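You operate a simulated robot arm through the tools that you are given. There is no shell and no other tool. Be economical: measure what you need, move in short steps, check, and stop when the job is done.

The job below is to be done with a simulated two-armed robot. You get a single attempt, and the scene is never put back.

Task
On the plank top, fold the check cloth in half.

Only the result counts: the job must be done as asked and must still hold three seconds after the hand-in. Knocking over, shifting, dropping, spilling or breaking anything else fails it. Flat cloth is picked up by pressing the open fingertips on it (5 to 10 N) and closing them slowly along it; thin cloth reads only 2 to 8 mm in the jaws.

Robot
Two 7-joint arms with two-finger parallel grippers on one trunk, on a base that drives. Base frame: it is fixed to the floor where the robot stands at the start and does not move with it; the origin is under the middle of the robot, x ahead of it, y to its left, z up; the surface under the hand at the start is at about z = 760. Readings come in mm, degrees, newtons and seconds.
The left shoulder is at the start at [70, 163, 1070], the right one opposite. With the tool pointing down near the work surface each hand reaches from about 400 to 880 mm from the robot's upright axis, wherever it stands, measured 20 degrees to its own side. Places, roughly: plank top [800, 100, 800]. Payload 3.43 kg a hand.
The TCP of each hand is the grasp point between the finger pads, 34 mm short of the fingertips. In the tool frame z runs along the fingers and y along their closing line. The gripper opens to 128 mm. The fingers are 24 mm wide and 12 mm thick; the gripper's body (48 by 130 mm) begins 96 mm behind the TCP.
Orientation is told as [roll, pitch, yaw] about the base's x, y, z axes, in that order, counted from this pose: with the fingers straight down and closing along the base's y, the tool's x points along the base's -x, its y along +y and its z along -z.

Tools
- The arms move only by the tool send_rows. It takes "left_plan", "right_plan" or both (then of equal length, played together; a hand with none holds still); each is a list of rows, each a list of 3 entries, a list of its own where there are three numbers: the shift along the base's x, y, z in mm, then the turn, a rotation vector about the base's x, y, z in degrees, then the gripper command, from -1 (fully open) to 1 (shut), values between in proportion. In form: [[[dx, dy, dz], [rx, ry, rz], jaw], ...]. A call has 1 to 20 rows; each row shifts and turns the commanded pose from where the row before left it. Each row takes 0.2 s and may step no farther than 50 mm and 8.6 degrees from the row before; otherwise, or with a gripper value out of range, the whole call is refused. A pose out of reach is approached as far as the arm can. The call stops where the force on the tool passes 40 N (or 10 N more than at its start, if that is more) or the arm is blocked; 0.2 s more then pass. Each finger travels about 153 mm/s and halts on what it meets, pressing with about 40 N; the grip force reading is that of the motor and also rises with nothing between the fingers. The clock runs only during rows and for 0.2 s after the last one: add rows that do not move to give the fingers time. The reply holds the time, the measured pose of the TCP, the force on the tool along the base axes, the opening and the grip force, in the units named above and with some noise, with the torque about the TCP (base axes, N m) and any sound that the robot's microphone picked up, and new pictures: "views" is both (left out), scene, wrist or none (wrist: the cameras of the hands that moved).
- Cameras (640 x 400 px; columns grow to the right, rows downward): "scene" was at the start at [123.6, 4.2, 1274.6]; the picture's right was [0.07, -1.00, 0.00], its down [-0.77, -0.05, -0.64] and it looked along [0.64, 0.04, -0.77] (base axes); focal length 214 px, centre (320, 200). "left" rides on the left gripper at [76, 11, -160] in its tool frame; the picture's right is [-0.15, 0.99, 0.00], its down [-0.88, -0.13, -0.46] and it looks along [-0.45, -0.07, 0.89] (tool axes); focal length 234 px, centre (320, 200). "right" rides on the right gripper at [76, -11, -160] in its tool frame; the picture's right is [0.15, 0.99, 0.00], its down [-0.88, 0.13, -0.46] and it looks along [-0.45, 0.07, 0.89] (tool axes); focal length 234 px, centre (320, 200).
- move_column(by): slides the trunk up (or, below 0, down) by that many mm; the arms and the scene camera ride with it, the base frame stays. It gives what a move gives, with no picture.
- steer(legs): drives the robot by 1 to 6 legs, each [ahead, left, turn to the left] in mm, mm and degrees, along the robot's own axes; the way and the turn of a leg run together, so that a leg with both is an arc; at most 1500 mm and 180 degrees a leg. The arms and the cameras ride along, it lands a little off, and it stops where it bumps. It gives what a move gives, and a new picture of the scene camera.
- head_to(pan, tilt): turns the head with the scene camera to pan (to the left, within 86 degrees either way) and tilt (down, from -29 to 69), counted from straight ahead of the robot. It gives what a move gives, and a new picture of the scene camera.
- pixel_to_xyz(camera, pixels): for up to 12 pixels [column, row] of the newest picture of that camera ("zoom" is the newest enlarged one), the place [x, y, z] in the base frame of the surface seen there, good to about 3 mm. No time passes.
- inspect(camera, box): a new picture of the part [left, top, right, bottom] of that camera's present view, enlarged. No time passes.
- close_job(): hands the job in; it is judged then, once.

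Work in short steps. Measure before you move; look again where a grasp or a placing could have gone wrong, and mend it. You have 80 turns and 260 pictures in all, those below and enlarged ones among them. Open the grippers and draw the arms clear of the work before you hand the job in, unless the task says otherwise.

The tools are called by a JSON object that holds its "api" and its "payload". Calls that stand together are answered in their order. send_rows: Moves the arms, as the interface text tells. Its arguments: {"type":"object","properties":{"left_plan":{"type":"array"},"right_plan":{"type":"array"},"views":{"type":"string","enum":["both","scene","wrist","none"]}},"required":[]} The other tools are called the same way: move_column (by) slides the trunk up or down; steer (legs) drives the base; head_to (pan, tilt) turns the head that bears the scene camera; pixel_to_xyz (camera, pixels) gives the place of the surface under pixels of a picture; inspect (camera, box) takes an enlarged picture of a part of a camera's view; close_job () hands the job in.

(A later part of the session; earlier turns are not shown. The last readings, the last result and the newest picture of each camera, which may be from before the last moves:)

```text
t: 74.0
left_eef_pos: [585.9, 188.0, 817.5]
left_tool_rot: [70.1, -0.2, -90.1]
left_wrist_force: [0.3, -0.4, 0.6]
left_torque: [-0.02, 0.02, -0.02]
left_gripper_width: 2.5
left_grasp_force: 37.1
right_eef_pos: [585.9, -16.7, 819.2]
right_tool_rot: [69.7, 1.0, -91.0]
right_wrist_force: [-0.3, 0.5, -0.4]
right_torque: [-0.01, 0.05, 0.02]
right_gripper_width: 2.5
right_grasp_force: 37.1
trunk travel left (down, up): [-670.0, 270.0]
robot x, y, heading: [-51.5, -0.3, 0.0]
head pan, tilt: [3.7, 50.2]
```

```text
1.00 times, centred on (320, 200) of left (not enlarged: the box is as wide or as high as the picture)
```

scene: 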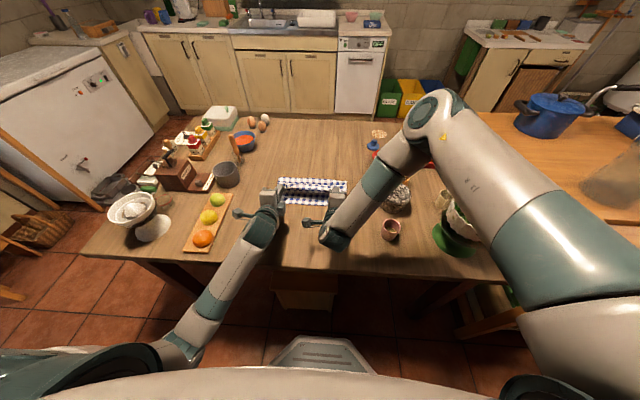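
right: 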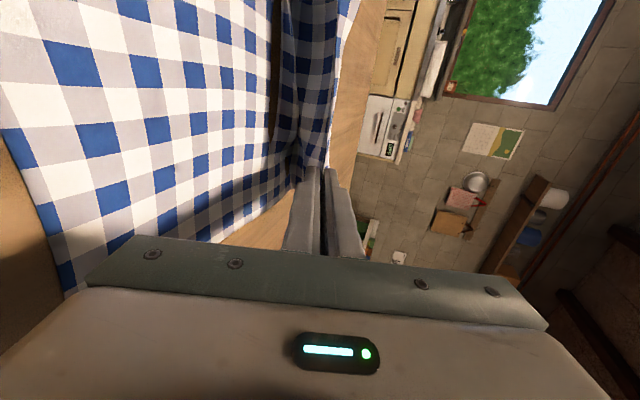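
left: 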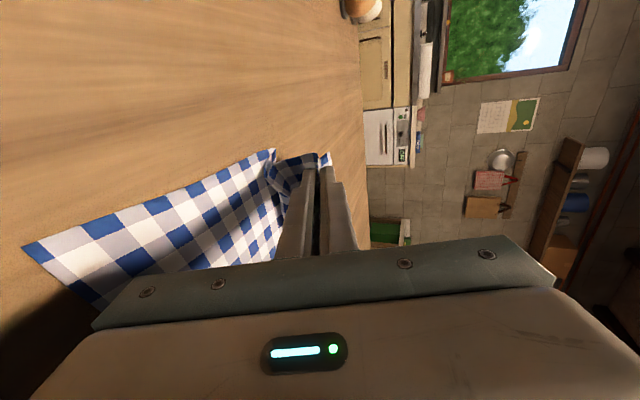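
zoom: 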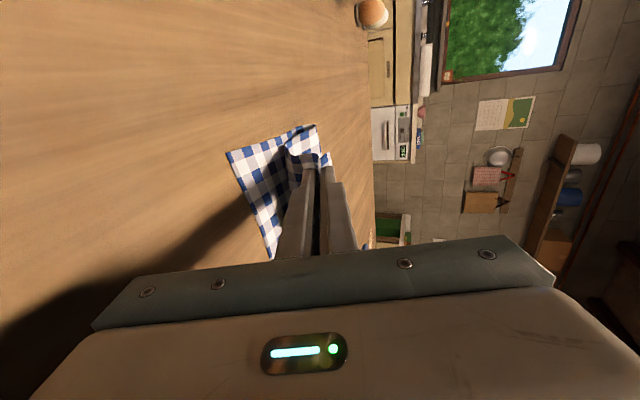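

Very good: flap lies over, with only the short hem stub curled on top. I measure the fold, hem and near edge.

{"api": "pixel_to_xyz", "payload": {"camera": "scene", "pixels": [[279, 178], [345, 181], [310, 179], [310, 184], [310, 190], [310, 204], [325, 204]]}}

{"api": "pixel_to_xyz", "payload": {"camera": "zoom", "pixels": [[230, 154], [313, 128], [272, 250], [305, 160], [325, 158]]}}

{"api": "inspect", "payload": {"camera": "left", "box": [210, 100, 370, 200]}}

```text
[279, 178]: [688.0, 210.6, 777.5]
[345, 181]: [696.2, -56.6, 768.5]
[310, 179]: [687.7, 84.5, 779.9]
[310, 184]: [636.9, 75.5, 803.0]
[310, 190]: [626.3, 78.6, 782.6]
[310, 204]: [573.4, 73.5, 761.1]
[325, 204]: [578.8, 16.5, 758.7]
```

```text
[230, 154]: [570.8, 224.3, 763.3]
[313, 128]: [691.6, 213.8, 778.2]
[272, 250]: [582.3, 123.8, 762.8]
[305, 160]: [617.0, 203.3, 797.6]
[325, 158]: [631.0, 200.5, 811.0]
```

```text
4.00 times, centred on (290, 150) of left
```

zoom: 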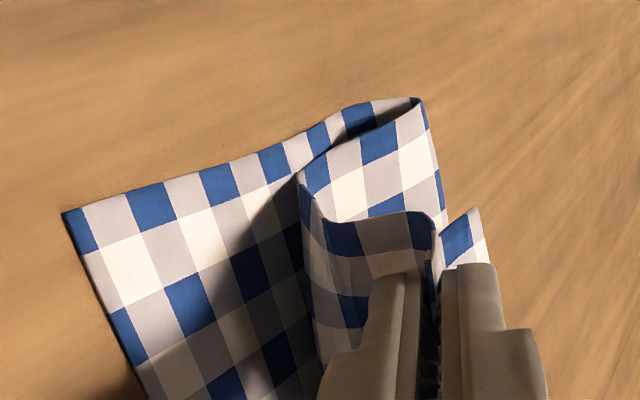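

The flap still has an S of slack since the pinches rode 45 mm high and the fold is at 691 instead of 728. I re-lay it: up, out beyond the fold line, and down low; then I'll bring it back lower.

{"api": "send_rows", "payload": {"left_plan": [[[15, 0, 40], [0, 0, 0], 1], [[25, 0, 40], [0, 0, 0], 1], [[30, 0, 25], [0, 0, 0], 1], [[30, 0, -10], [0, 0, 0], 1], [[30, 0, -25], [0, 4, 0], 1], [[20, 0, -35], [0, 4, 0], 1], [[5, 0, -32], [0, 0, 0], 1], [[0, 0, -18], [0, 0, 0], 1], [[0, 0, 0], [0, 0, 0], 1]], "right_plan": [[[15, 0, 40], [0, 0, 0], 1], [[25, 0, 40], [0, 0, 0], 1], [[30, 0, 25], [0, 0, 0], 1], [[30, 0, -10], [0, 0, 0], 1], [[30, 0, -25], [0, 4, 0], 1], [[20, 0, -35], [0, 4, 0], 1], [[5, 0, -32], [0, 0, 0], 1], [[0, 0, -18], [0, 0, 0], 1], [[0, 0, 0], [0, 0, 0], 1]], "views": "scene"}}

{"api": "inspect", "payload": {"camera": "scene", "box": [220, 120, 380, 220]}}

{"api": "inspect", "payload": {"camera": "left", "box": [0, 60, 400, 310]}}

```text
t: 76.0
left_eef_pos: [741.0, 187.1, 803.9]
left_tool_rot: [62.1, -0.4, -90.1]
left_wrist_force: [-0.3, -0.6, -0.1]
left_torque: [-0.03, 0.03, -0.05]
left_gripper_width: 2.7
left_grasp_force: 37.1
right_eef_pos: [741.3, -18.4, 801.4]
right_tool_rot: [61.5, 0.7, -91.2]
right_wrist_force: [0.4, 0.1, -0.3]
right_torque: [0.01, -0.02, 0.01]
right_gripper_width: 2.1
right_grasp_force: 37.3
trunk travel left (down, up): [-670.0, 270.0]
robot x, y, heading: [-49.0, -2.0, -0.1]
head pan, tilt: [3.7, 50.2]
```

scene: 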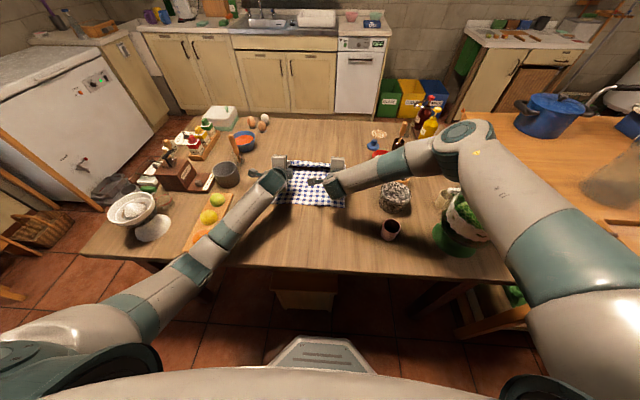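

```text
4.00 times, centred on (300, 170) of scene
```

zoom: 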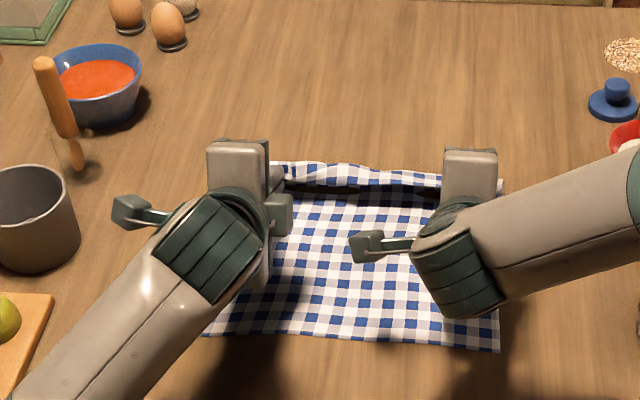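

```text
1.60 times, centred on (200, 185) of left
```

zoom: 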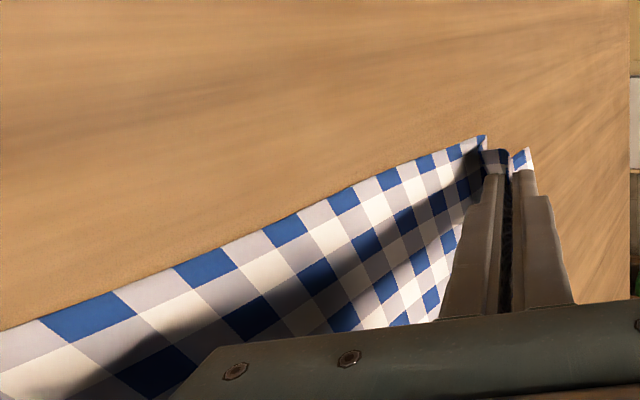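

The lower layer is flat out to x≈790. I bring the hands back low (z≈797) toward x≈583 in gentle steps.

{"api": "send_rows", "payload": {"left_plan": [[[-8, 0, -6], [0, 0, 0], 1], [[-15, 0, 0], [0, 0, 0], 1], [[-15, 0, 0], [0, 0, 0], 1], [[-15, 0, 0], [0, 0, 0], 1], [[-15, 0, 0], [0, 0, 0], 1], [[-15, 0, 0], [0, 0, 0], 1], [[-15, 0, 0], [0, 0, 0], 1], [[-15, 0, 0], [0, 0, 0], 1], [[-15, 0, 0], [0, 0, 0], 1], [[-15, 0, 0], [0, 0, 0], 1], [[-15, 0, 0], [0, 0, 0], 1], [[0, 0, 0], [0, 0, 0], 1]], "right_plan": [[[-8, 0, -4], [0, 0, 0], 1], [[-15, 0, 0], [0, 0, 0], 1], [[-15, 0, 0], [0, 0, 0], 1], [[-15, 0, 0], [0, 0, 0], 1], [[-15, 0, 0], [0, 0, 0], 1], [[-15, 0, 0], [0, 0, 0], 1], [[-15, 0, 0], [0, 0, 0], 1], [[-15, 0, 0], [0, 0, 0], 1], [[-15, 0, 0], [0, 0, 0], 1], [[-15, 0, 0], [0, 0, 0], 1], [[-15, 0, 0], [0, 0, 0], 1], [[0, 0, 0], [0, 0, 0], 1]], "views": "scene"}}

{"api": "inspect", "payload": {"camera": "scene", "box": [220, 120, 380, 220]}}

{"api": "inspect", "payload": {"camera": "left", "box": [180, 80, 380, 205]}}

{"api": "pixel_to_xyz", "payload": {"camera": "scene", "pixels": [[282, 170], [345, 173], [310, 172], [310, 180], [310, 190], [310, 204], [325, 204]]}}

```text
t: 78.6
left_eef_pos: [582.5, 186.6, 796.7]
left_tool_rot: [62.0, -0.3, -90.1]
left_wrist_force: [0.5, 0.3, -0.3]
left_torque: [0.01, -0.03, -0.02]
left_gripper_width: 2.6
left_grasp_force: 37.7
right_eef_pos: [586.4, -16.1, 796.8]
right_tool_rot: [61.5, 0.8, -91.1]
right_wrist_force: [0.9, 1.4, -0.4]
right_torque: [0.02, -0.02, -0.01]
right_gripper_width: 2.3
right_grasp_force: 36.8
trunk travel left (down, up): [-670.0, 270.0]
robot x, y, heading: [-49.6, 1.2, 0.1]
head pan, tilt: [3.7, 50.2]
```

scene: 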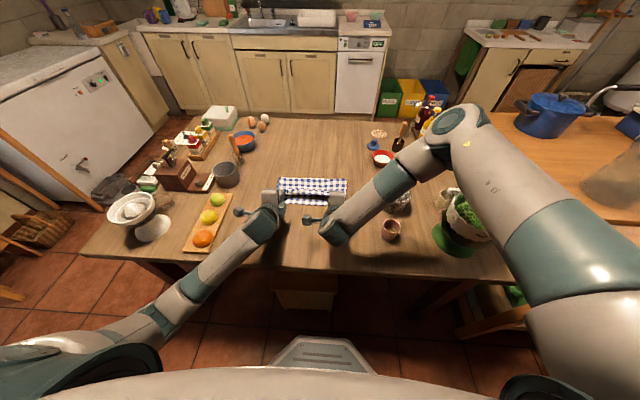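

```text
4.00 times, centred on (300, 170) of scene
```

zoom: 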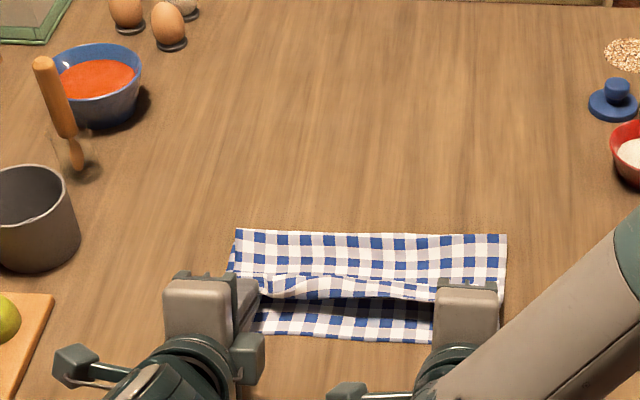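

```text
3.20 times, centred on (280, 142) of left
```

zoom: 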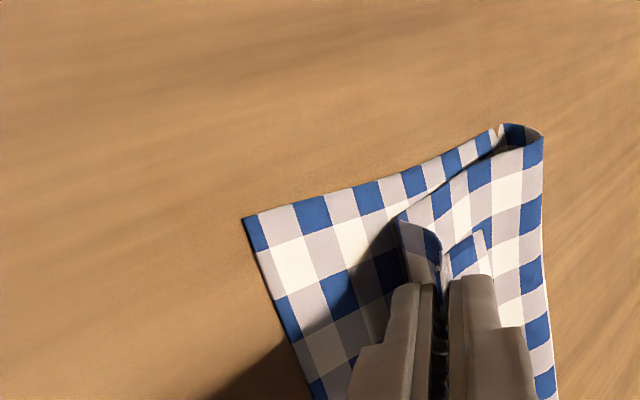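

```text
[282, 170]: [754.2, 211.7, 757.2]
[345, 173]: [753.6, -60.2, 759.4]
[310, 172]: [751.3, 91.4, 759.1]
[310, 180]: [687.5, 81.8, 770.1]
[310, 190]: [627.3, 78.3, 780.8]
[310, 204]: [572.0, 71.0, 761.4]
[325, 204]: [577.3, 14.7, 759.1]
```

I measure the fold line precisely along rows 177–180.

{"api": "pixel_to_xyz", "payload": {"camera": "zoom", "pixels": [[500, 126], [525, 128], [540, 138], [400, 225], [480, 235], [445, 250], [246, 218]]}}

{"api": "pixel_to_xyz", "payload": {"camera": "scene", "pixels": [[281, 178], [310, 178], [310, 179], [344, 179], [290, 189], [310, 191], [320, 190], [310, 194]]}}

```text
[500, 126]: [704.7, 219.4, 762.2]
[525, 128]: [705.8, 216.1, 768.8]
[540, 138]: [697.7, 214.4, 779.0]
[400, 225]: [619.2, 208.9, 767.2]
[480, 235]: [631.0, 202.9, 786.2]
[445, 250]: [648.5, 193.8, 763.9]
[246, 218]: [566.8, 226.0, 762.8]
```

```text
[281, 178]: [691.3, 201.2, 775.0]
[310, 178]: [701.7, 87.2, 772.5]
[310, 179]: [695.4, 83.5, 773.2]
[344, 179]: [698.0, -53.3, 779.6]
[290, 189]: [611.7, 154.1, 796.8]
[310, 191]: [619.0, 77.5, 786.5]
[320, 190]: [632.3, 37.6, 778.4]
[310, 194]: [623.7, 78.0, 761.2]
```

The fold is at x≈706 with the flap neatly over; what remains is the pinched pleat/hem stub near x≈620–640. I release slightly and withdraw along the finger axis to see how the hem settles.

{"api": "send_rows", "payload": {"left_plan": [[[0, 0, 4], [0, 0, 0], 0.9], [[0, 0, 2], [0, 0, 0], 0.75], [[0, 0, 0], [0, 0, 0], 0.75], [[-13, 0, 7], [0, 0, 0], 0.75], [[-13, 0, 7], [0, 0, 0], 0.75], [[-18, 0, 12], [0, 0, 0], 0.75], [[-18, 0, 30], [0, 0, 0], 0.75], [[0, 0, 40], [0, 4, 0], 0.75], [[0, 0, 40], [0, 8, 0], 0.75], [[0, 0, 10], [0, 0, 0], 0.75]], "right_plan": [[[0, 0, 4], [0, 0, 0], 0.9], [[0, 0, 2], [0, 0, 0], 0.75], [[0, 0, 0], [0, 0, 0], 0.75], [[-13, 0, 7], [0, 0, 0], 0.75], [[-13, 0, 7], [0, 0, 0], 0.75], [[-18, 0, 12], [0, 0, 0], 0.75], [[-18, 0, 30], [0, 0, 0], 0.75], [[0, 0, 40], [0, 4, 0], 0.75], [[0, 0, 40], [0, 8, 0], 0.75], [[0, 0, 10], [0, 0, 0], 0.75]], "views": "scene"}}

{"api": "inspect", "payload": {"camera": "scene", "box": [240, 150, 380, 237]}}

{"api": "inspect", "payload": {"camera": "left", "box": [0, 0, 640, 400]}}

```text
t: 80.8
left_eef_pos: [521.4, 188.8, 949.3]
left_tool_rot: [50.0, -0.3, -90.1]
left_wrist_force: [-0.3, 1.0, 0.2]
left_torque: [-0.02, -0.02, -0.07]
left_gripper_width: 15.8
left_grasp_force: 0.0
right_eef_pos: [523.9, -15.2, 950.1]
right_tool_rot: [49.5, 0.5, -91.2]
right_wrist_force: [0.1, -0.2, -0.1]
right_torque: [-0.02, 0.01, 0.02]
right_gripper_width: 16.0
right_grasp_force: 0.1
trunk travel left (down, up): [-670.0, 270.0]
robot x, y, heading: [-52.1, -2.6, 0.0]
head pan, tilt: [3.7, 50.2]
```

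scene: 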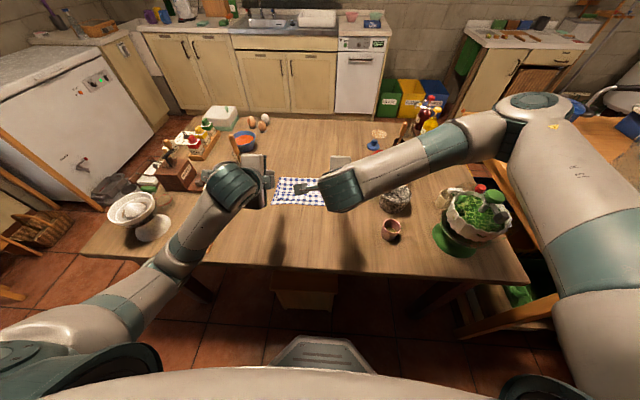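

```text
4.57 times, centred on (310, 194) of scene
```

zoom: 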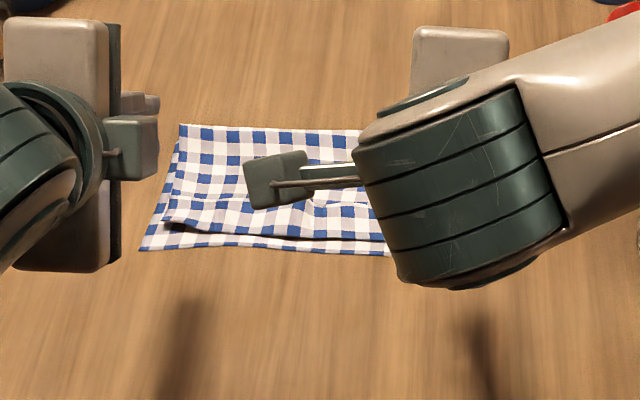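

```text
1.00 times, centred on (320, 200) of left (not enlarged: the box is as wide or as high as the picture)
```

zoom: 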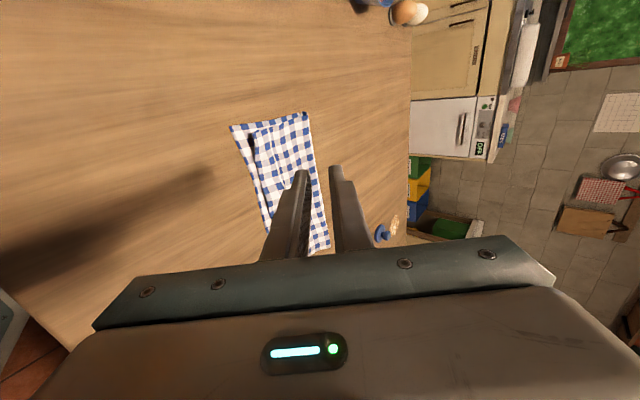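

The flap spread out nicely and now ends close to the near edge. I move the hands aside to see it fully.

{"api": "send_rows", "payload": {"left_plan": [[[-20, 30, 20], [0, 6, 0], 0.75], [[-20, 30, 20], [0, 6, 0], 0.75], [[-10, 30, 20], [0, 6, 0], 0.75], [[0, 30, 10], [0, 0, 0], 0.75]], "right_plan": [[[-20, -35, 20], [0, 6, 0], 0.75], [[-20, -35, 20], [0, 6, 0], 0.75], [[-10, -35, 20], [0, 6, 0], 0.75], [[0, -35, 10], [0, 0, 0], 0.75]]}}

{"api": "inspect", "payload": {"camera": "scene", "box": [240, 150, 380, 237]}}

```text
t: 81.8
left_eef_pos: [469.4, 306.4, 1019.8]
left_tool_rot: [32.1, -0.3, -89.9]
left_wrist_force: [-1.2, 0.1, -0.2]
left_torque: [0.0, 0.01, 0.0]
left_gripper_width: 16.1
left_grasp_force: 0.0
right_eef_pos: [469.9, -155.5, 1022.2]
right_tool_rot: [31.6, 0.2, -91.3]
right_wrist_force: [-0.4, 0.2, 0.1]
right_torque: [-0.02, -0.02, 0.03]
right_gripper_width: 16.0
right_grasp_force: 0.0
trunk travel left (down, up): [-670.0, 270.0]
robot x, y, heading: [-53.1, 3.4, 0.0]
head pan, tilt: [3.7, 50.2]
```

scene: 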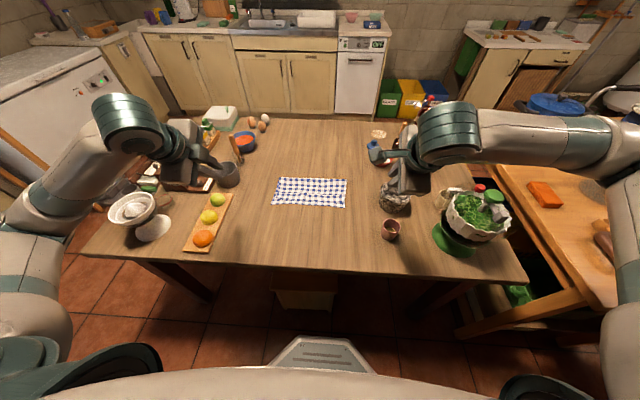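
right: 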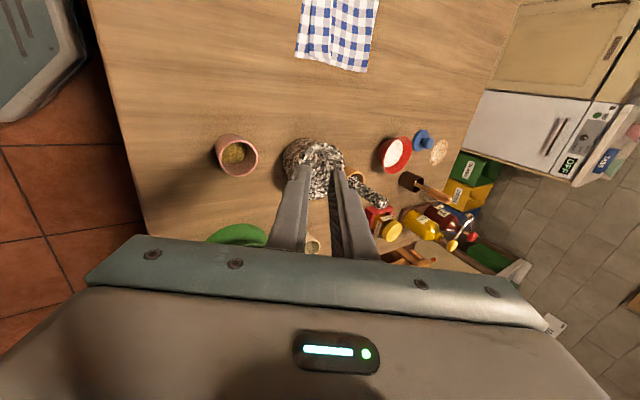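
left: 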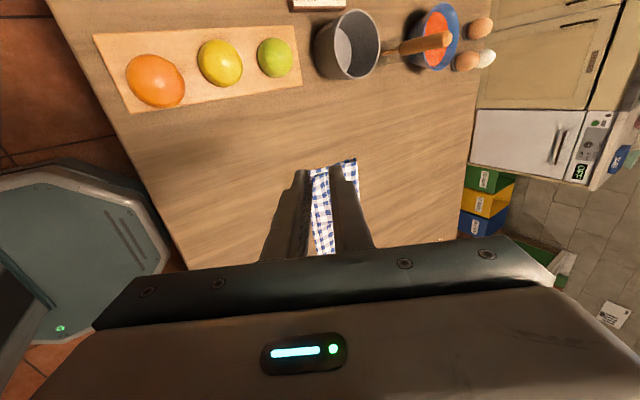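

```text
4.57 times, centred on (310, 194) of scene
```

zoom: 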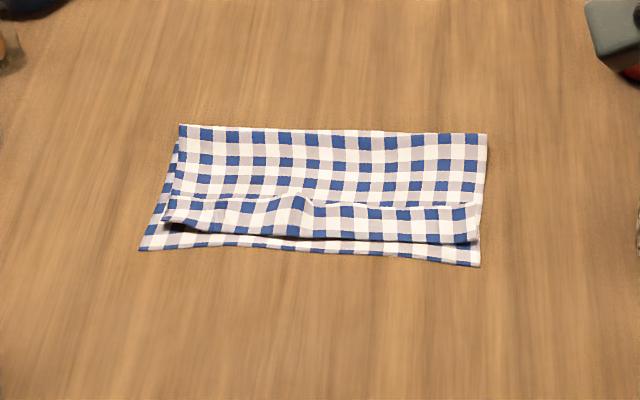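

Clear now: a hem strip about two checks wide (zoom rows 198–240) is doubled back on top. I measure it.

{"api": "pixel_to_xyz", "payload": {"camera": "zoom", "pixels": [[182, 127], [485, 135], [330, 131], [172, 198], [250, 202], [400, 209], [476, 205], [166, 220], [300, 237], [474, 241], [142, 249], [478, 264]]}}

```text
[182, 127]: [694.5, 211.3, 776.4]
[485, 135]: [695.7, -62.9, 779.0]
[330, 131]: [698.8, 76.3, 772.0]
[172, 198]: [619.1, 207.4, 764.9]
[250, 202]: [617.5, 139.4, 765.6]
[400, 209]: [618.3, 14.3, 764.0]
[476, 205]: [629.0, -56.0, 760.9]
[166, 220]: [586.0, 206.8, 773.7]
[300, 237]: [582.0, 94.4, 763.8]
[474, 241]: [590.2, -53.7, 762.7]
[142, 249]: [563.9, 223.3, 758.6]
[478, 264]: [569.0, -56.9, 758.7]
```

Unrolled, that strip would put the hem at x≈550, about on the near edge. I'll unroll it by lightly pressing closed fingertips on the strip next to its hem (x≈610) and dragging toward the robot. First I position above it.

{"api": "send_rows", "payload": {"left_plan": [[[28, -24, -20], [0, 8, 0], 1], [[28, -24, -35], [0, 8, 0], 1], [[28, -24, -35], [0, 8, 0], 1], [[28, -24, -40], [0, 8, 0], 1], [[28, -24, -40], [0, 0, 0], 1], [[0, 0, -35], [0, 0, 0], 1], [[0, 0, 0], [0, 0, 0], 1]], "right_plan": [[[28, 25, -20], [0, 8, 0], 1], [[28, 25, -35], [0, 8, 0], 1], [[28, 25, -35], [0, 8, 0], 1], [[28, 25, -40], [0, 8, 0], 1], [[28, 25, -40], [0, 0, 0], 1], [[0, 0, -37], [0, 0, 0], 1], [[0, 0, 0], [0, 0, 0], 1]]}}

{"api": "inspect", "payload": {"camera": "left", "box": [220, 110, 420, 235]}}

{"api": "inspect", "payload": {"camera": "right", "box": [220, 110, 420, 235]}}

```text
refused: row 2 steps farther than a row can; nothing moved
```

```text
3.20 times, centred on (320, 172) of left
```

zoom: 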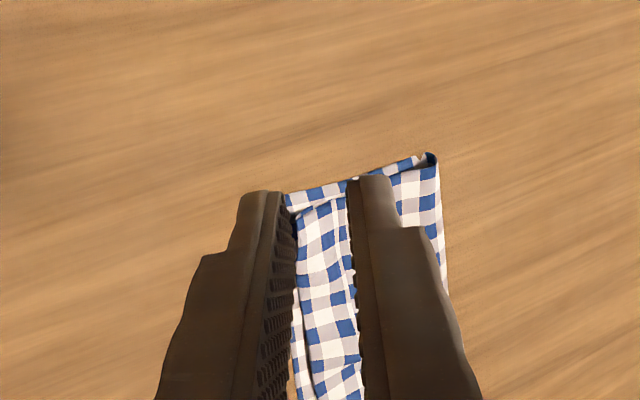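

```text
3.20 times, centred on (320, 172) of right
```

zoom: 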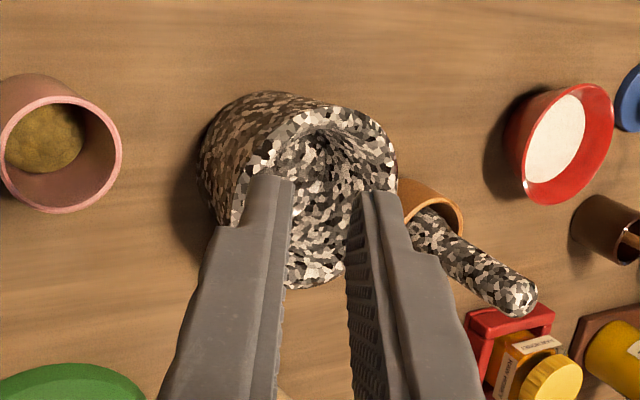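

The steps were slightly too long; I resend with smaller rows.

{"api": "send_rows", "payload": {"left_plan": [[[23, -20, -25], [0, 8, 0], 1], [[23, -20, -25], [0, 8, 0], 1], [[23, -20, -28], [0, 8, 0], 1], [[23, -20, -28], [0, 8, 0], 1], [[24, -20, -28], [0, 0, 0], 1], [[24, -20, -28], [0, 0, 0], 1], [[0, 0, -42], [0, 0, 0], 1], [[0, 0, 0], [0, 0, 0], 1]], "right_plan": [[[23, 21, -25], [0, 8, 0], 1], [[23, 21, -25], [0, 8, 0], 1], [[23, 21, -28], [0, 8, 0], 1], [[23, 21, -28], [0, 8, 0], 1], [[24, 21, -28], [0, 0, 0], 1], [[24, 21, -28], [0, 0, 0], 1], [[0, 0, -44], [0, 0, 0], 1], [[0, 0, 0], [0, 0, 0], 1]]}}

{"api": "inspect", "payload": {"camera": "left", "box": [220, 110, 420, 235]}}

{"api": "inspect", "payload": {"camera": "right", "box": [220, 110, 420, 235]}}

```text
t: 83.6
left_eef_pos: [610.5, 186.9, 815.2]
left_tool_rot: [0.1, -0.2, -89.8]
left_wrist_force: [0.4, -0.6, 1.0]
left_torque: [0.0, 0.01, 0.0]
left_gripper_width: 0.0
left_grasp_force: 33.1
right_eef_pos: [613.7, -31.5, 813.7]
right_tool_rot: [-0.4, -0.5, -91.3]
right_wrist_force: [-0.6, -0.4, -0.1]
right_torque: [0.01, -0.04, 0.01]
right_gripper_width: 0.0
right_grasp_force: 33.3
trunk travel left (down, up): [-670.0, 270.0]
robot x, y, heading: [-54.4, -4.5, -0.2]
head pan, tilt: [3.7, 50.2]
```

scene: 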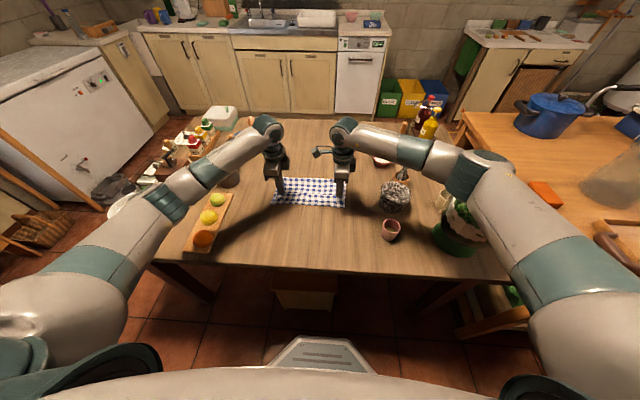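
right: 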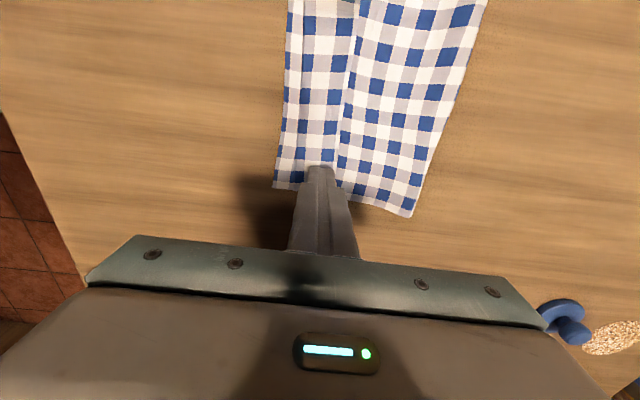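
left: 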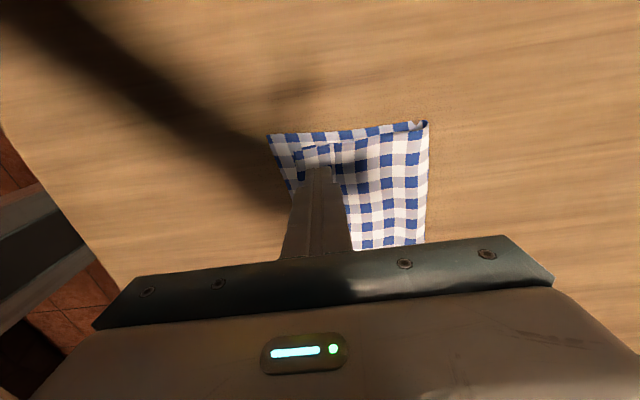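

```text
3.20 times, centred on (320, 172) of left
```

zoom: 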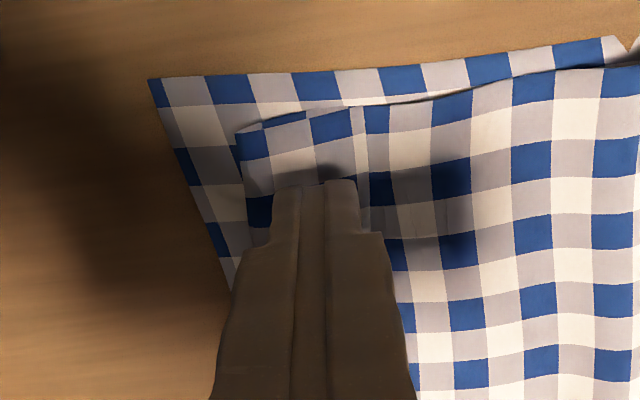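

```text
3.20 times, centred on (320, 172) of right
```

zoom: 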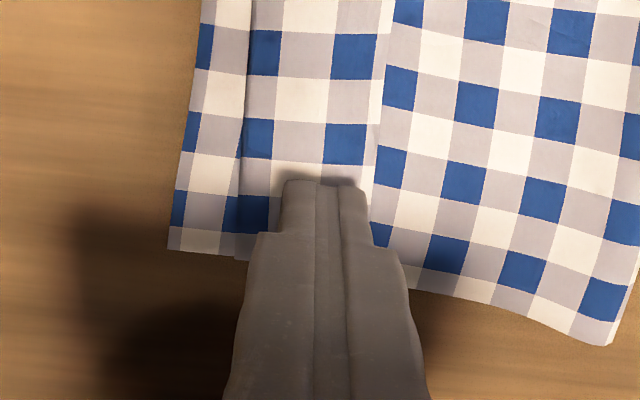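

Both fingertips are over the strip next to the hem. I lower to light contact.

{"api": "send_rows", "payload": {"left_plan": [[[0, 0, -9], [0, 0, 0], 1], [[0, 0, -4], [0, 0, 0], 1], [[0, 0, -3], [0, 0, 0], 1], [[0, 0, 0], [0, 0, 0], 1]], "right_plan": [[[0, 0, -8], [0, 0, 0], 1], [[0, 0, -4], [0, 0, 0], 1], [[0, 0, -3], [0, 0, 0], 1], [[0, 0, 0], [0, 0, 0], 1]], "views": "none"}}

```text
t: 84.6
left_eef_pos: [611.4, 187.4, 799.5]
left_tool_rot: [0.1, -0.1, -89.8]
left_wrist_force: [0.4, 0.0, 0.7]
left_torque: [0.01, 0.0, 0.01]
left_gripper_width: 0.0
left_grasp_force: 32.2
right_eef_pos: [612.3, -31.9, 799.9]
right_tool_rot: [-0.4, -0.5, -91.2]
right_wrist_force: [-0.2, 0.7, 0.5]
right_torque: [0.0, -0.01, 0.02]
right_gripper_width: 0.0
right_grasp_force: 33.2
trunk travel left (down, up): [-670.0, 270.0]
robot x, y, heading: [-55.0, -0.0, 0.1]
head pan, tilt: [3.7, 50.2]
```

Barely touching; I lower 1.5 mm at a time.

{"api": "send_rows", "payload": {"left_plan": [[[0, 0, -1.5], [0, 0, 0], 1], [[0, 0, -1], [0, 0, 0], 1], [[0, 0, 0], [0, 0, 0], 1]], "right_plan": [[[0, 0, -1.5], [0, 0, 0], 1], [[0, 0, -1], [0, 0, 0], 1], [[0, 0, 0], [0, 0, 0], 1]], "views": "none"}}

```text
t: 85.4
left_eef_pos: [610.3, 187.8, 797.2]
left_tool_rot: [0.2, -0.3, -89.8]
left_wrist_force: [0.7, 0.3, 4.8]
left_torque: [0.03, -0.03, -0.06]
left_gripper_width: 0.0
left_grasp_force: 33.2
right_eef_pos: [612.6, -32.5, 798.0]
right_tool_rot: [-0.3, -0.4, -91.2]
right_wrist_force: [1.5, -0.8, 3.5]
right_torque: [-0.04, -0.05, 0.0]
right_gripper_width: 0.0
right_grasp_force: 33.3
trunk travel left (down, up): [-670.0, 270.0]
robot x, y, heading: [-52.8, -2.4, -0.0]
head pan, tilt: [3.7, 50.2]
```

Contact ≈4 N each. I drag 36 mm toward the robot and look.

{"api": "send_rows", "payload": {"left_plan": [[[-6, 0, 0], [0, 0, 0], 1], [[-6, 0, 0], [0, 0, 0], 1], [[-6, 0, 0], [0, 0, 0], 1], [[-6, 0, 0], [0, 0, 0], 1], [[-6, 0, 0], [0, 0, 0], 1], [[-6, 0, 0], [0, 0, 0], 1]], "right_plan": [[[-6, 0, 0], [0, 0, 0], 1], [[-6, 0, 0], [0, 0, 0], 1], [[-6, 0, 0], [0, 0, 0], 1], [[-6, 0, 0], [0, 0, 0], 1], [[-6, 0, 0], [0, 0, 0], 1], [[-6, 0, 0], [0, 0, 0], 1]], "views": "scene"}}

{"api": "inspect", "payload": {"camera": "left", "box": [220, 110, 420, 235]}}

{"api": "inspect", "payload": {"camera": "right", "box": [220, 110, 420, 235]}}

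```text
t: 86.8
left_eef_pos: [573.9, 187.6, 797.6]
left_tool_rot: [0.1, -0.1, -89.7]
left_wrist_force: [3.2, -0.9, 7.6]
left_torque: [0.02, -0.04, 0.03]
left_gripper_width: 0.2
left_grasp_force: 32.5
right_eef_pos: [576.2, -31.2, 797.9]
right_tool_rot: [-0.4, -0.6, -91.3]
right_wrist_force: [0.4, -0.5, 2.9]
right_torque: [0.03, -0.03, -0.01]
right_gripper_width: 0.2
right_grasp_force: 33.2
trunk travel left (down, up): [-670.0, 270.0]
robot x, y, heading: [-53.5, -1.0, 0.0]
head pan, tilt: [3.7, 50.2]
```

scene: 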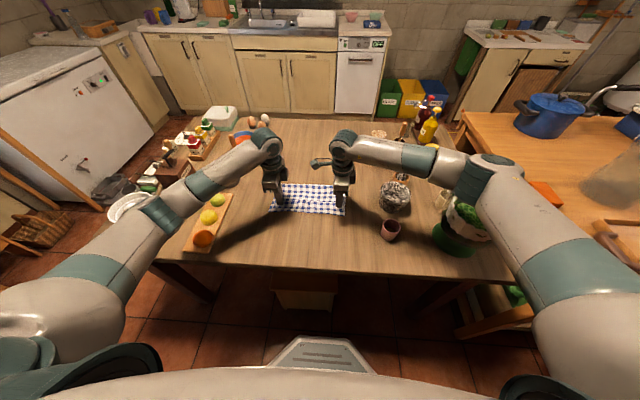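

```text
3.20 times, centred on (320, 172) of left
```

zoom: 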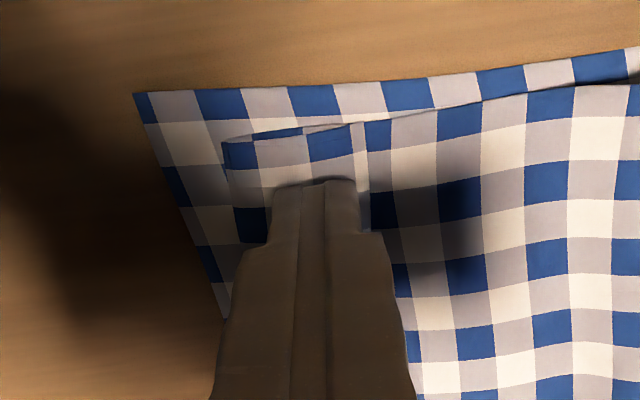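

```text
3.20 times, centred on (320, 172) of right
```

zoom: 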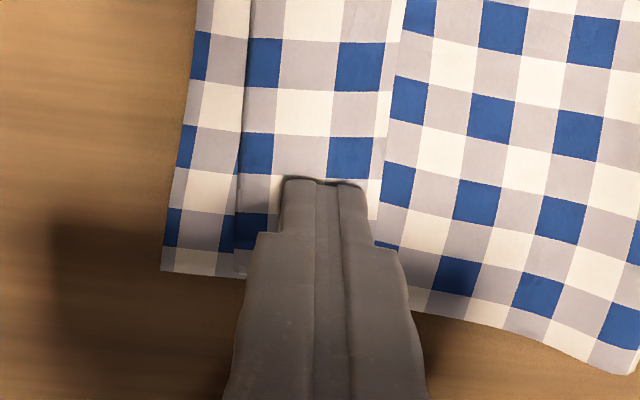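

Everything moved together without unrolling. Instead I'll use the jaws' own opening: far finger on the flap just past the hem as an anchor, near finger on the strip, then open slowly while moving the hand back by half the opening. I reposition for that with a 1.5° tilt that lowers the far finger.

{"api": "send_rows", "payload": {"left_plan": [[[0, 0, 10], [0, 0, 0], 1], [[18, 0, 0], [0, 1.5, 0], 0.88], [[0, 0, -6], [0, 0, 0], 0.88], [[0, 0, -3], [0, 0, 0], 0.88], [[0, 0, -1.5], [0, 0, 0], 0.88], [[0, 0, 0], [0, 0, 0], 0.88]], "right_plan": [[[0, 0, 10], [0, 0, 0], 1], [[19, 0, 0], [0, 1.5, 0], 0.88], [[0, 0, -6], [0, 0, 0], 0.88], [[0, 0, -3], [0, 0, 0], 0.88], [[0, 0, -1.5], [0, 0, 0], 0.88], [[0, 0, 0], [0, 0, 0], 0.88]], "views": "none"}}

{"api": "inspect", "payload": {"camera": "left", "box": [220, 110, 420, 235]}}

{"api": "inspect", "payload": {"camera": "right", "box": [220, 110, 420, 235]}}

```text
t: 88.2
left_eef_pos: [593.7, 186.9, 796.9]
left_tool_rot: [-1.5, -0.3, -89.8]
left_wrist_force: [0.5, -0.3, 5.8]
left_torque: [0.04, 0.06, 0.0]
left_gripper_width: 7.8
left_grasp_force: 0.2
right_eef_pos: [596.2, -32.1, 796.8]
right_tool_rot: [-1.8, -0.6, -91.1]
right_wrist_force: [0.7, -0.5, 1.0]
right_torque: [-0.05, -0.01, -0.02]
right_gripper_width: 7.8
right_grasp_force: 0.1
trunk travel left (down, up): [-670.0, 270.0]
robot x, y, heading: [-52.8, 0.2, 0.3]
head pan, tilt: [3.7, 50.2]
```

```text
3.20 times, centred on (320, 172) of left
```

zoom: 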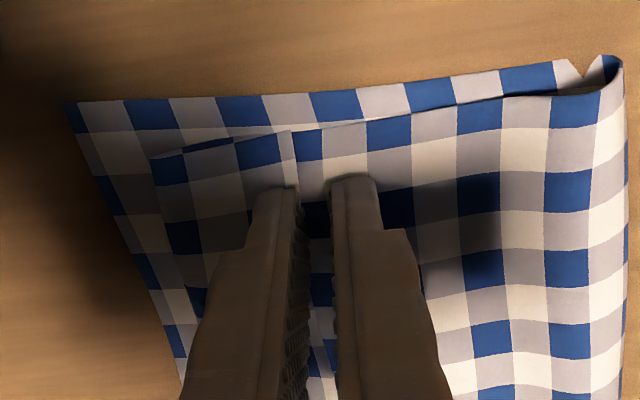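

```text
3.20 times, centred on (320, 172) of right
```

zoom: 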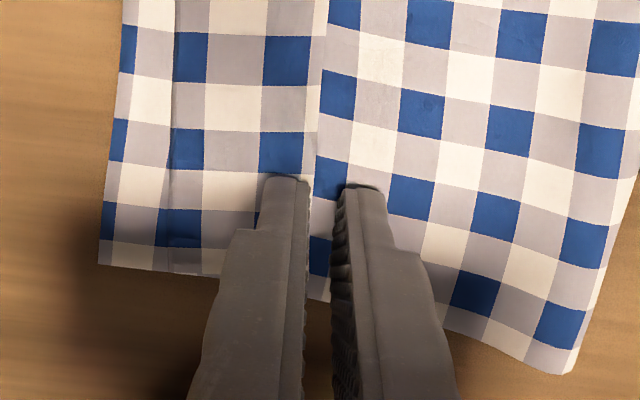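

Ideal placement: hem lies between the fingers. I press slightly more and open by ~40 mm while moving back half as fast, then check.

{"api": "send_rows", "payload": {"left_plan": [[[0, 0, -0.6], [0, 0, 0], 0.88], [[-2.3, 0, 0], [0, 0, 0], 0.807], [[-2.3, 0, 0], [0, 0, 0], 0.734], [[-2.3, 0, 0], [0, 0, 0], 0.661], [[-2.3, 0, 0], [0, 0, 0], 0.588], [[-2.3, 0, 0], [0, 0, 0], 0.515], [[-2.3, 0, 0], [0, 0, 0], 0.442], [[-2.3, 0, 0], [0, 0, 0], 0.369], [[-2.3, 0, 0], [0, 0, 0], 0.296]], "right_plan": [[[0, 0, -1.2], [0, 0, 0], 0.88], [[-2.3, 0, 0], [0, 0, 0], 0.807], [[-2.3, 0, 0], [0, 0, 0], 0.734], [[-2.3, 0, 0], [0, 0, 0], 0.661], [[-2.3, 0, 0], [0, 0, 0], 0.588], [[-2.3, 0, 0], [0, 0, 0], 0.515], [[-2.3, 0, 0], [0, 0, 0], 0.442], [[-2.3, 0, 0], [0, 0, 0], 0.369], [[-2.3, 0, 0], [0, 0, 0], 0.296]], "views": "none"}}

{"api": "inspect", "payload": {"camera": "left", "box": [220, 110, 420, 235]}}

{"api": "inspect", "payload": {"camera": "right", "box": [220, 110, 420, 235]}}

```text
t: 90.2
left_eef_pos: [574.1, 187.0, 797.3]
left_tool_rot: [-1.3, -0.3, -89.9]
left_wrist_force: [2.4, -3.0, 9.8]
left_torque: [-0.01, -0.12, 0.02]
left_gripper_width: 43.4
left_grasp_force: 0.1
right_eef_pos: [576.1, -29.6, 797.5]
right_tool_rot: [-1.8, -0.5, -91.2]
right_wrist_force: [1.5, 1.2, 10.5]
right_torque: [0.0, -0.36, 0.08]
right_gripper_width: 45.5
right_grasp_force: 0.1
trunk travel left (down, up): [-670.0, 270.0]
robot x, y, heading: [-51.4, -1.9, -0.0]
head pan, tilt: [3.7, 50.2]
```

```text
3.20 times, centred on (320, 172) of left
```

zoom: 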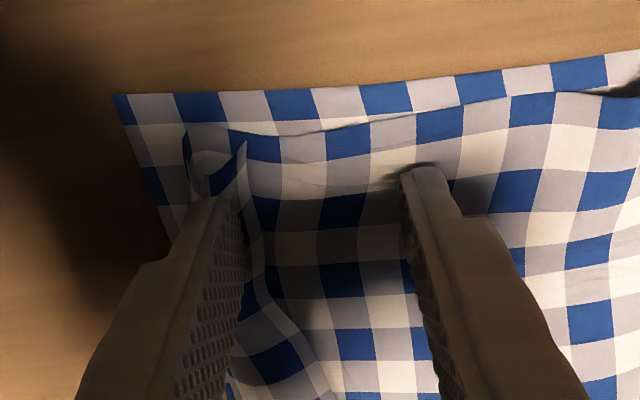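

```text
3.20 times, centred on (320, 172) of right
```

zoom: 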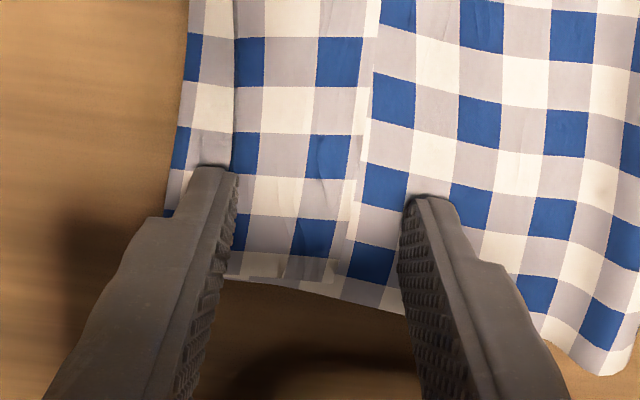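

The left worked: its hem moved with the near finger. The right finger slid over. I continue the left and reset the right at its hem for a firmer try.

{"api": "send_rows", "payload": {"left_plan": [[[-2.3, 0, 0], [0, 0, 0], 0.223], [[-2.3, 0, 0], [0, 0, 0], 0.15], [[-2.3, 0, 0], [0, 0, 0], 0.077], [[-2.3, 0, 0], [0, 0, 0], 0.004], [[-2.3, 0, 0], [0, 0, 0], -0.07], [[-2.3, 0, 0], [0, 0, 0], -0.143], [[-2.3, 0, 0], [0, 0, 0], -0.216], [[0, 0, 0], [0, 0, 0], -0.216]], "right_plan": [[[0, 0, 8], [0, 0, 0], 0.296], [[11, 0, 0], [0, 0, 0], 0.88], [[0, 0, 0], [0, 0, 0], 0.88], [[0, 0, -5], [0, 0, 0], 0.88], [[0, 0, -3], [0, 0, 0], 0.88], [[0, 0, -0.8], [0, 0, 0], 0.88], [[0, 0, 0], [0, 0, 0], 0.88], [[0, 0, 0], [0, 0, 0], 0.88]], "views": "none"}}

{"api": "inspect", "payload": {"camera": "left", "box": [220, 110, 420, 235]}}

{"api": "inspect", "payload": {"camera": "right", "box": [220, 110, 420, 235]}}

```text
t: 92.0
left_eef_pos: [557.4, 186.1, 796.8]
left_tool_rot: [-1.3, -0.2, -89.9]
left_wrist_force: [2.0, 0.0, 14.3]
left_torque: [0.14, -0.74, -0.01]
left_gripper_width: 78.9
left_grasp_force: 0.5
right_eef_pos: [586.1, -30.6, 796.5]
right_tool_rot: [-1.9, -0.6, -91.2]
right_wrist_force: [-2.0, -1.1, 8.5]
right_torque: [-0.05, 0.1, -0.02]
right_gripper_width: 7.9
right_grasp_force: 0.3
trunk travel left (down, up): [-670.0, 270.0]
robot x, y, heading: [-53.2, 2.6, 0.1]
head pan, tilt: [3.7, 50.2]
```

```text
3.20 times, centred on (320, 172) of left
```

zoom: 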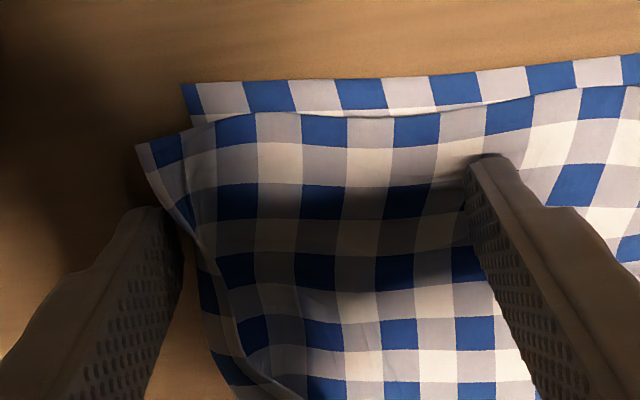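

```text
3.20 times, centred on (320, 172) of right
```

zoom: 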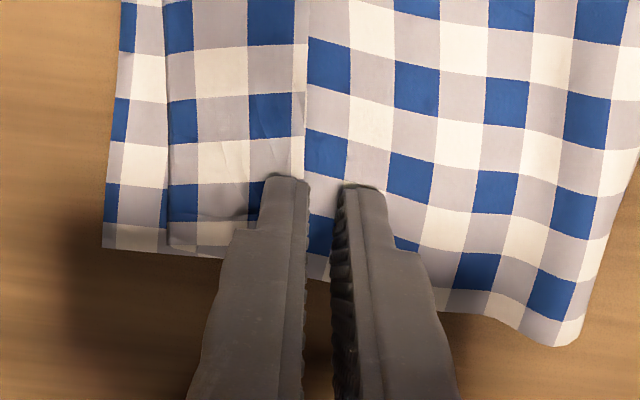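

The left corner is fully unrolled. I lift the left clear, and on the right remove the tilt, press a bit harder, and open.

{"api": "send_rows", "payload": {"left_plan": [[[0, 0, 15], [0, 0, 0], -0.216], [[0, 0, 30], [0, 0, 0], -0.216], [[0, 0, 30], [0, 0, 0], -0.216], [[0, 0, 0], [0, 0, 0], -0.216], [[0, 0, 0], [0, 0, 0], -0.216], [[0, 0, 0], [0, 0, 0], -0.216], [[0, 0, 0], [0, 0, 0], -0.216], [[0, 0, 0], [0, 0, 0], -0.216], [[0, 0, 0], [0, 0, 0], -0.216], [[0, 0, 0], [0, 0, 0], -0.216], [[0, 0, 0], [0, 0, 0], -0.216]], "right_plan": [[[0, 0, 0], [0, -2, 0], 0.88], [[0, 0, -0.8], [0, 0, 0], 0.88], [[-2.3, 0, 0], [0, 0, 0], 0.807], [[-2.3, 0, 0], [0, 0, 0], 0.734], [[-2.3, 0, 0], [0, 0, 0], 0.661], [[-2.3, 0, 0], [0, 0, 0], 0.588], [[-2.3, 0, 0], [0, 0, 0], 0.515], [[-2.3, 0, 0], [0, 0, 0], 0.442], [[-2.3, 0, 0], [0, 0, 0], 0.369], [[-2.3, 0, 0], [0, 0, 0], 0.296], [[0, 0, 0], [0, 0, 0], 0.296]], "views": "scene"}}

{"api": "inspect", "payload": {"camera": "right", "box": [220, 110, 420, 235]}}

{"api": "inspect", "payload": {"camera": "scene", "box": [240, 150, 380, 237]}}

```text
t: 94.4
left_eef_pos: [558.2, 187.5, 872.5]
left_tool_rot: [-1.3, -0.3, -89.8]
left_wrist_force: [0.0, -1.2, 0.8]
left_torque: [-0.06, -0.02, -0.01]
left_gripper_width: 77.7
left_grasp_force: 0.1
right_eef_pos: [569.7, -29.2, 797.4]
right_tool_rot: [0.4, -0.6, -91.3]
right_wrist_force: [7.9, -0.4, 32.7]
right_torque: [0.01, 0.65, 0.0]
right_gripper_width: 39.1
right_grasp_force: 0.1
trunk travel left (down, up): [-670.0, 270.0]
robot x, y, heading: [-52.4, -1.0, 0.2]
head pan, tilt: [3.7, 50.2]
```

scene: 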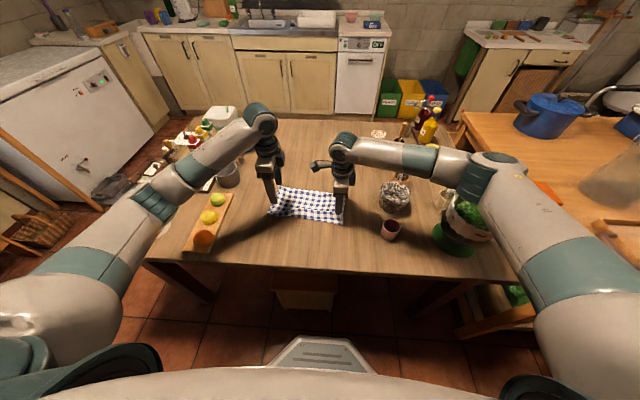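

```text
3.20 times, centred on (320, 172) of right
```

zoom: 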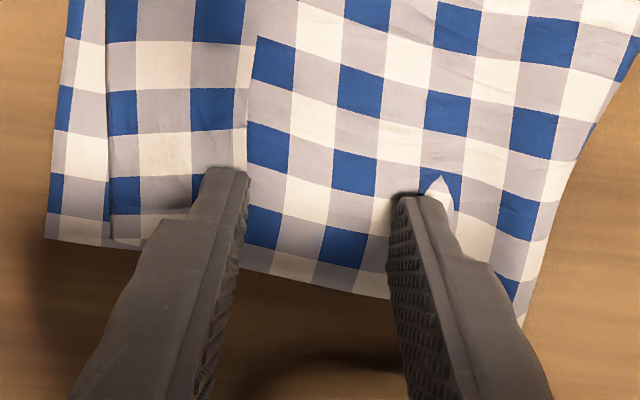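

```text
4.57 times, centred on (310, 194) of scene
```

zoom: 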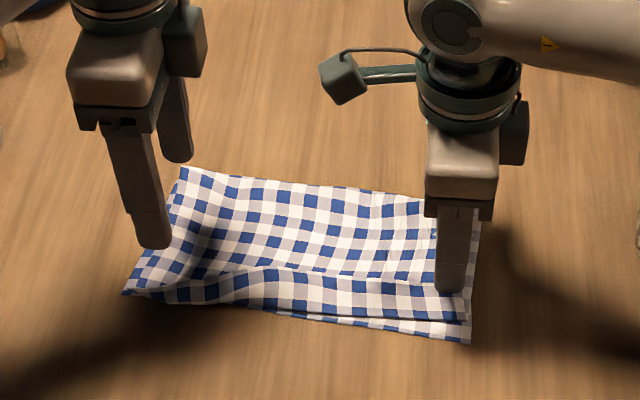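

Too much force dragged the whole right side. I lift the right hand away and work along the hem with the left hand, whose settings worked, starting next to the unrolled part.

{"api": "send_rows", "payload": {"left_plan": [[[10, -20, 0], [0, 0, 0], 0.5], [[10, -20, 0], [0, 0, 0], 0.88], [[0, -20, -20], [0, 0, 0], 0.88], [[0, 0, -20], [0, 0, 0], 0.88], [[0, 0, 0], [0, 0, 0], 0.88]], "right_plan": [[[0, 0, 20], [0, 0, 0], 0.296], [[0, -10, 40], [0, 2, 0], 0.5], [[0, -40, 20], [0, 0, 0], 0.88], [[0, -40, 20], [0, 0, 0], 0.88], [[0, -40, 0], [0, 0, 0], 0.88]], "views": "scene"}}

{"api": "inspect", "payload": {"camera": "left", "box": [160, 90, 480, 290]}}

{"api": "inspect", "payload": {"camera": "scene", "box": [240, 150, 380, 237]}}

```text
t: 95.6
left_eef_pos: [577.4, 126.0, 830.5]
left_tool_rot: [-1.5, -0.1, -89.8]
left_wrist_force: [0.2, 0.0, -0.5]
left_torque: [0.0, -0.01, 0.03]
left_gripper_width: 7.7
left_grasp_force: 0.1
right_eef_pos: [570.1, -162.6, 895.3]
right_tool_rot: [-2.1, -0.6, -91.2]
right_wrist_force: [-0.4, 0.2, 0.6]
right_torque: [0.02, -0.01, -0.03]
right_gripper_width: 7.7
right_grasp_force: 0.0
trunk travel left (down, up): [-670.0, 270.0]
robot x, y, heading: [-54.2, -3.9, 0.3]
head pan, tilt: [3.7, 50.2]
```

scene: 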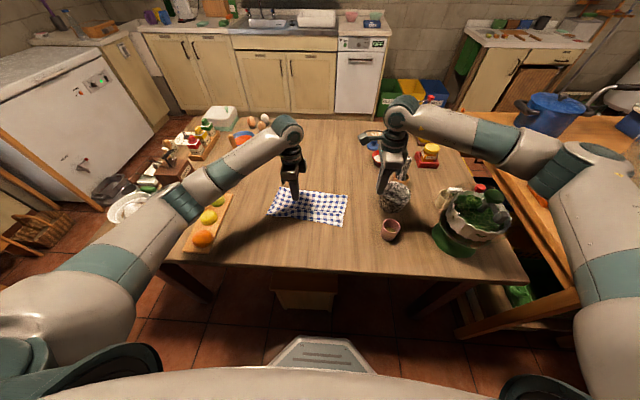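

```text
2.00 times, centred on (320, 190) of left
```

zoom: 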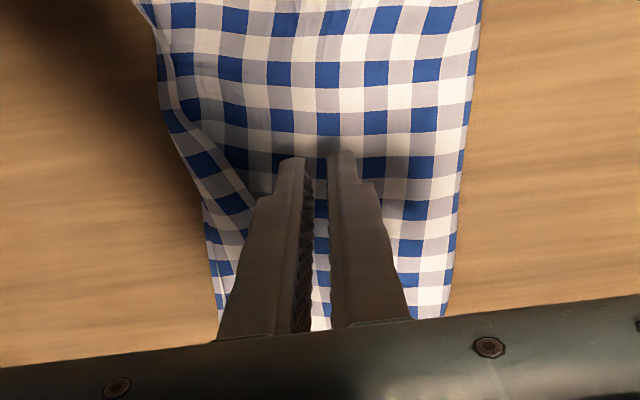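

```text
4.57 times, centred on (310, 194) of scene
```

zoom: 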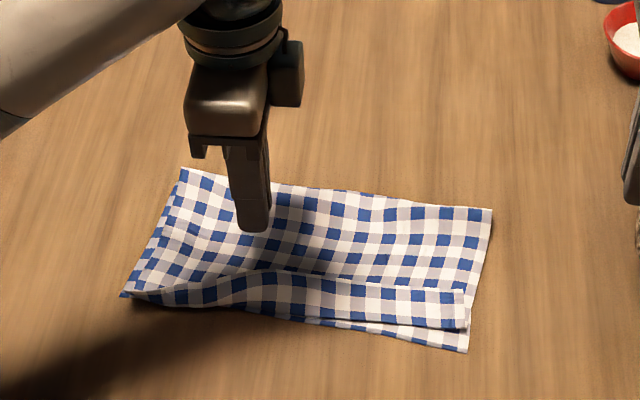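

I measure the hem line across and the right corner.

{"api": "pixel_to_xyz", "payload": {"camera": "zoom", "pixels": [[185, 170], [488, 212], [122, 295], [180, 283], [260, 272], [350, 281], [462, 292], [466, 326], [467, 350], [300, 316]]}}

```text
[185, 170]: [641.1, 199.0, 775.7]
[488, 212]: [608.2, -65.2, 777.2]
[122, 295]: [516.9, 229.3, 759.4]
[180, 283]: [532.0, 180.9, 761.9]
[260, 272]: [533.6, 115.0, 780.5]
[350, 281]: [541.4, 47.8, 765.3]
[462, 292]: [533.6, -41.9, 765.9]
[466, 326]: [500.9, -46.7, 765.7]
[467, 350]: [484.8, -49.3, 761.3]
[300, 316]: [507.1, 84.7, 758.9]
```

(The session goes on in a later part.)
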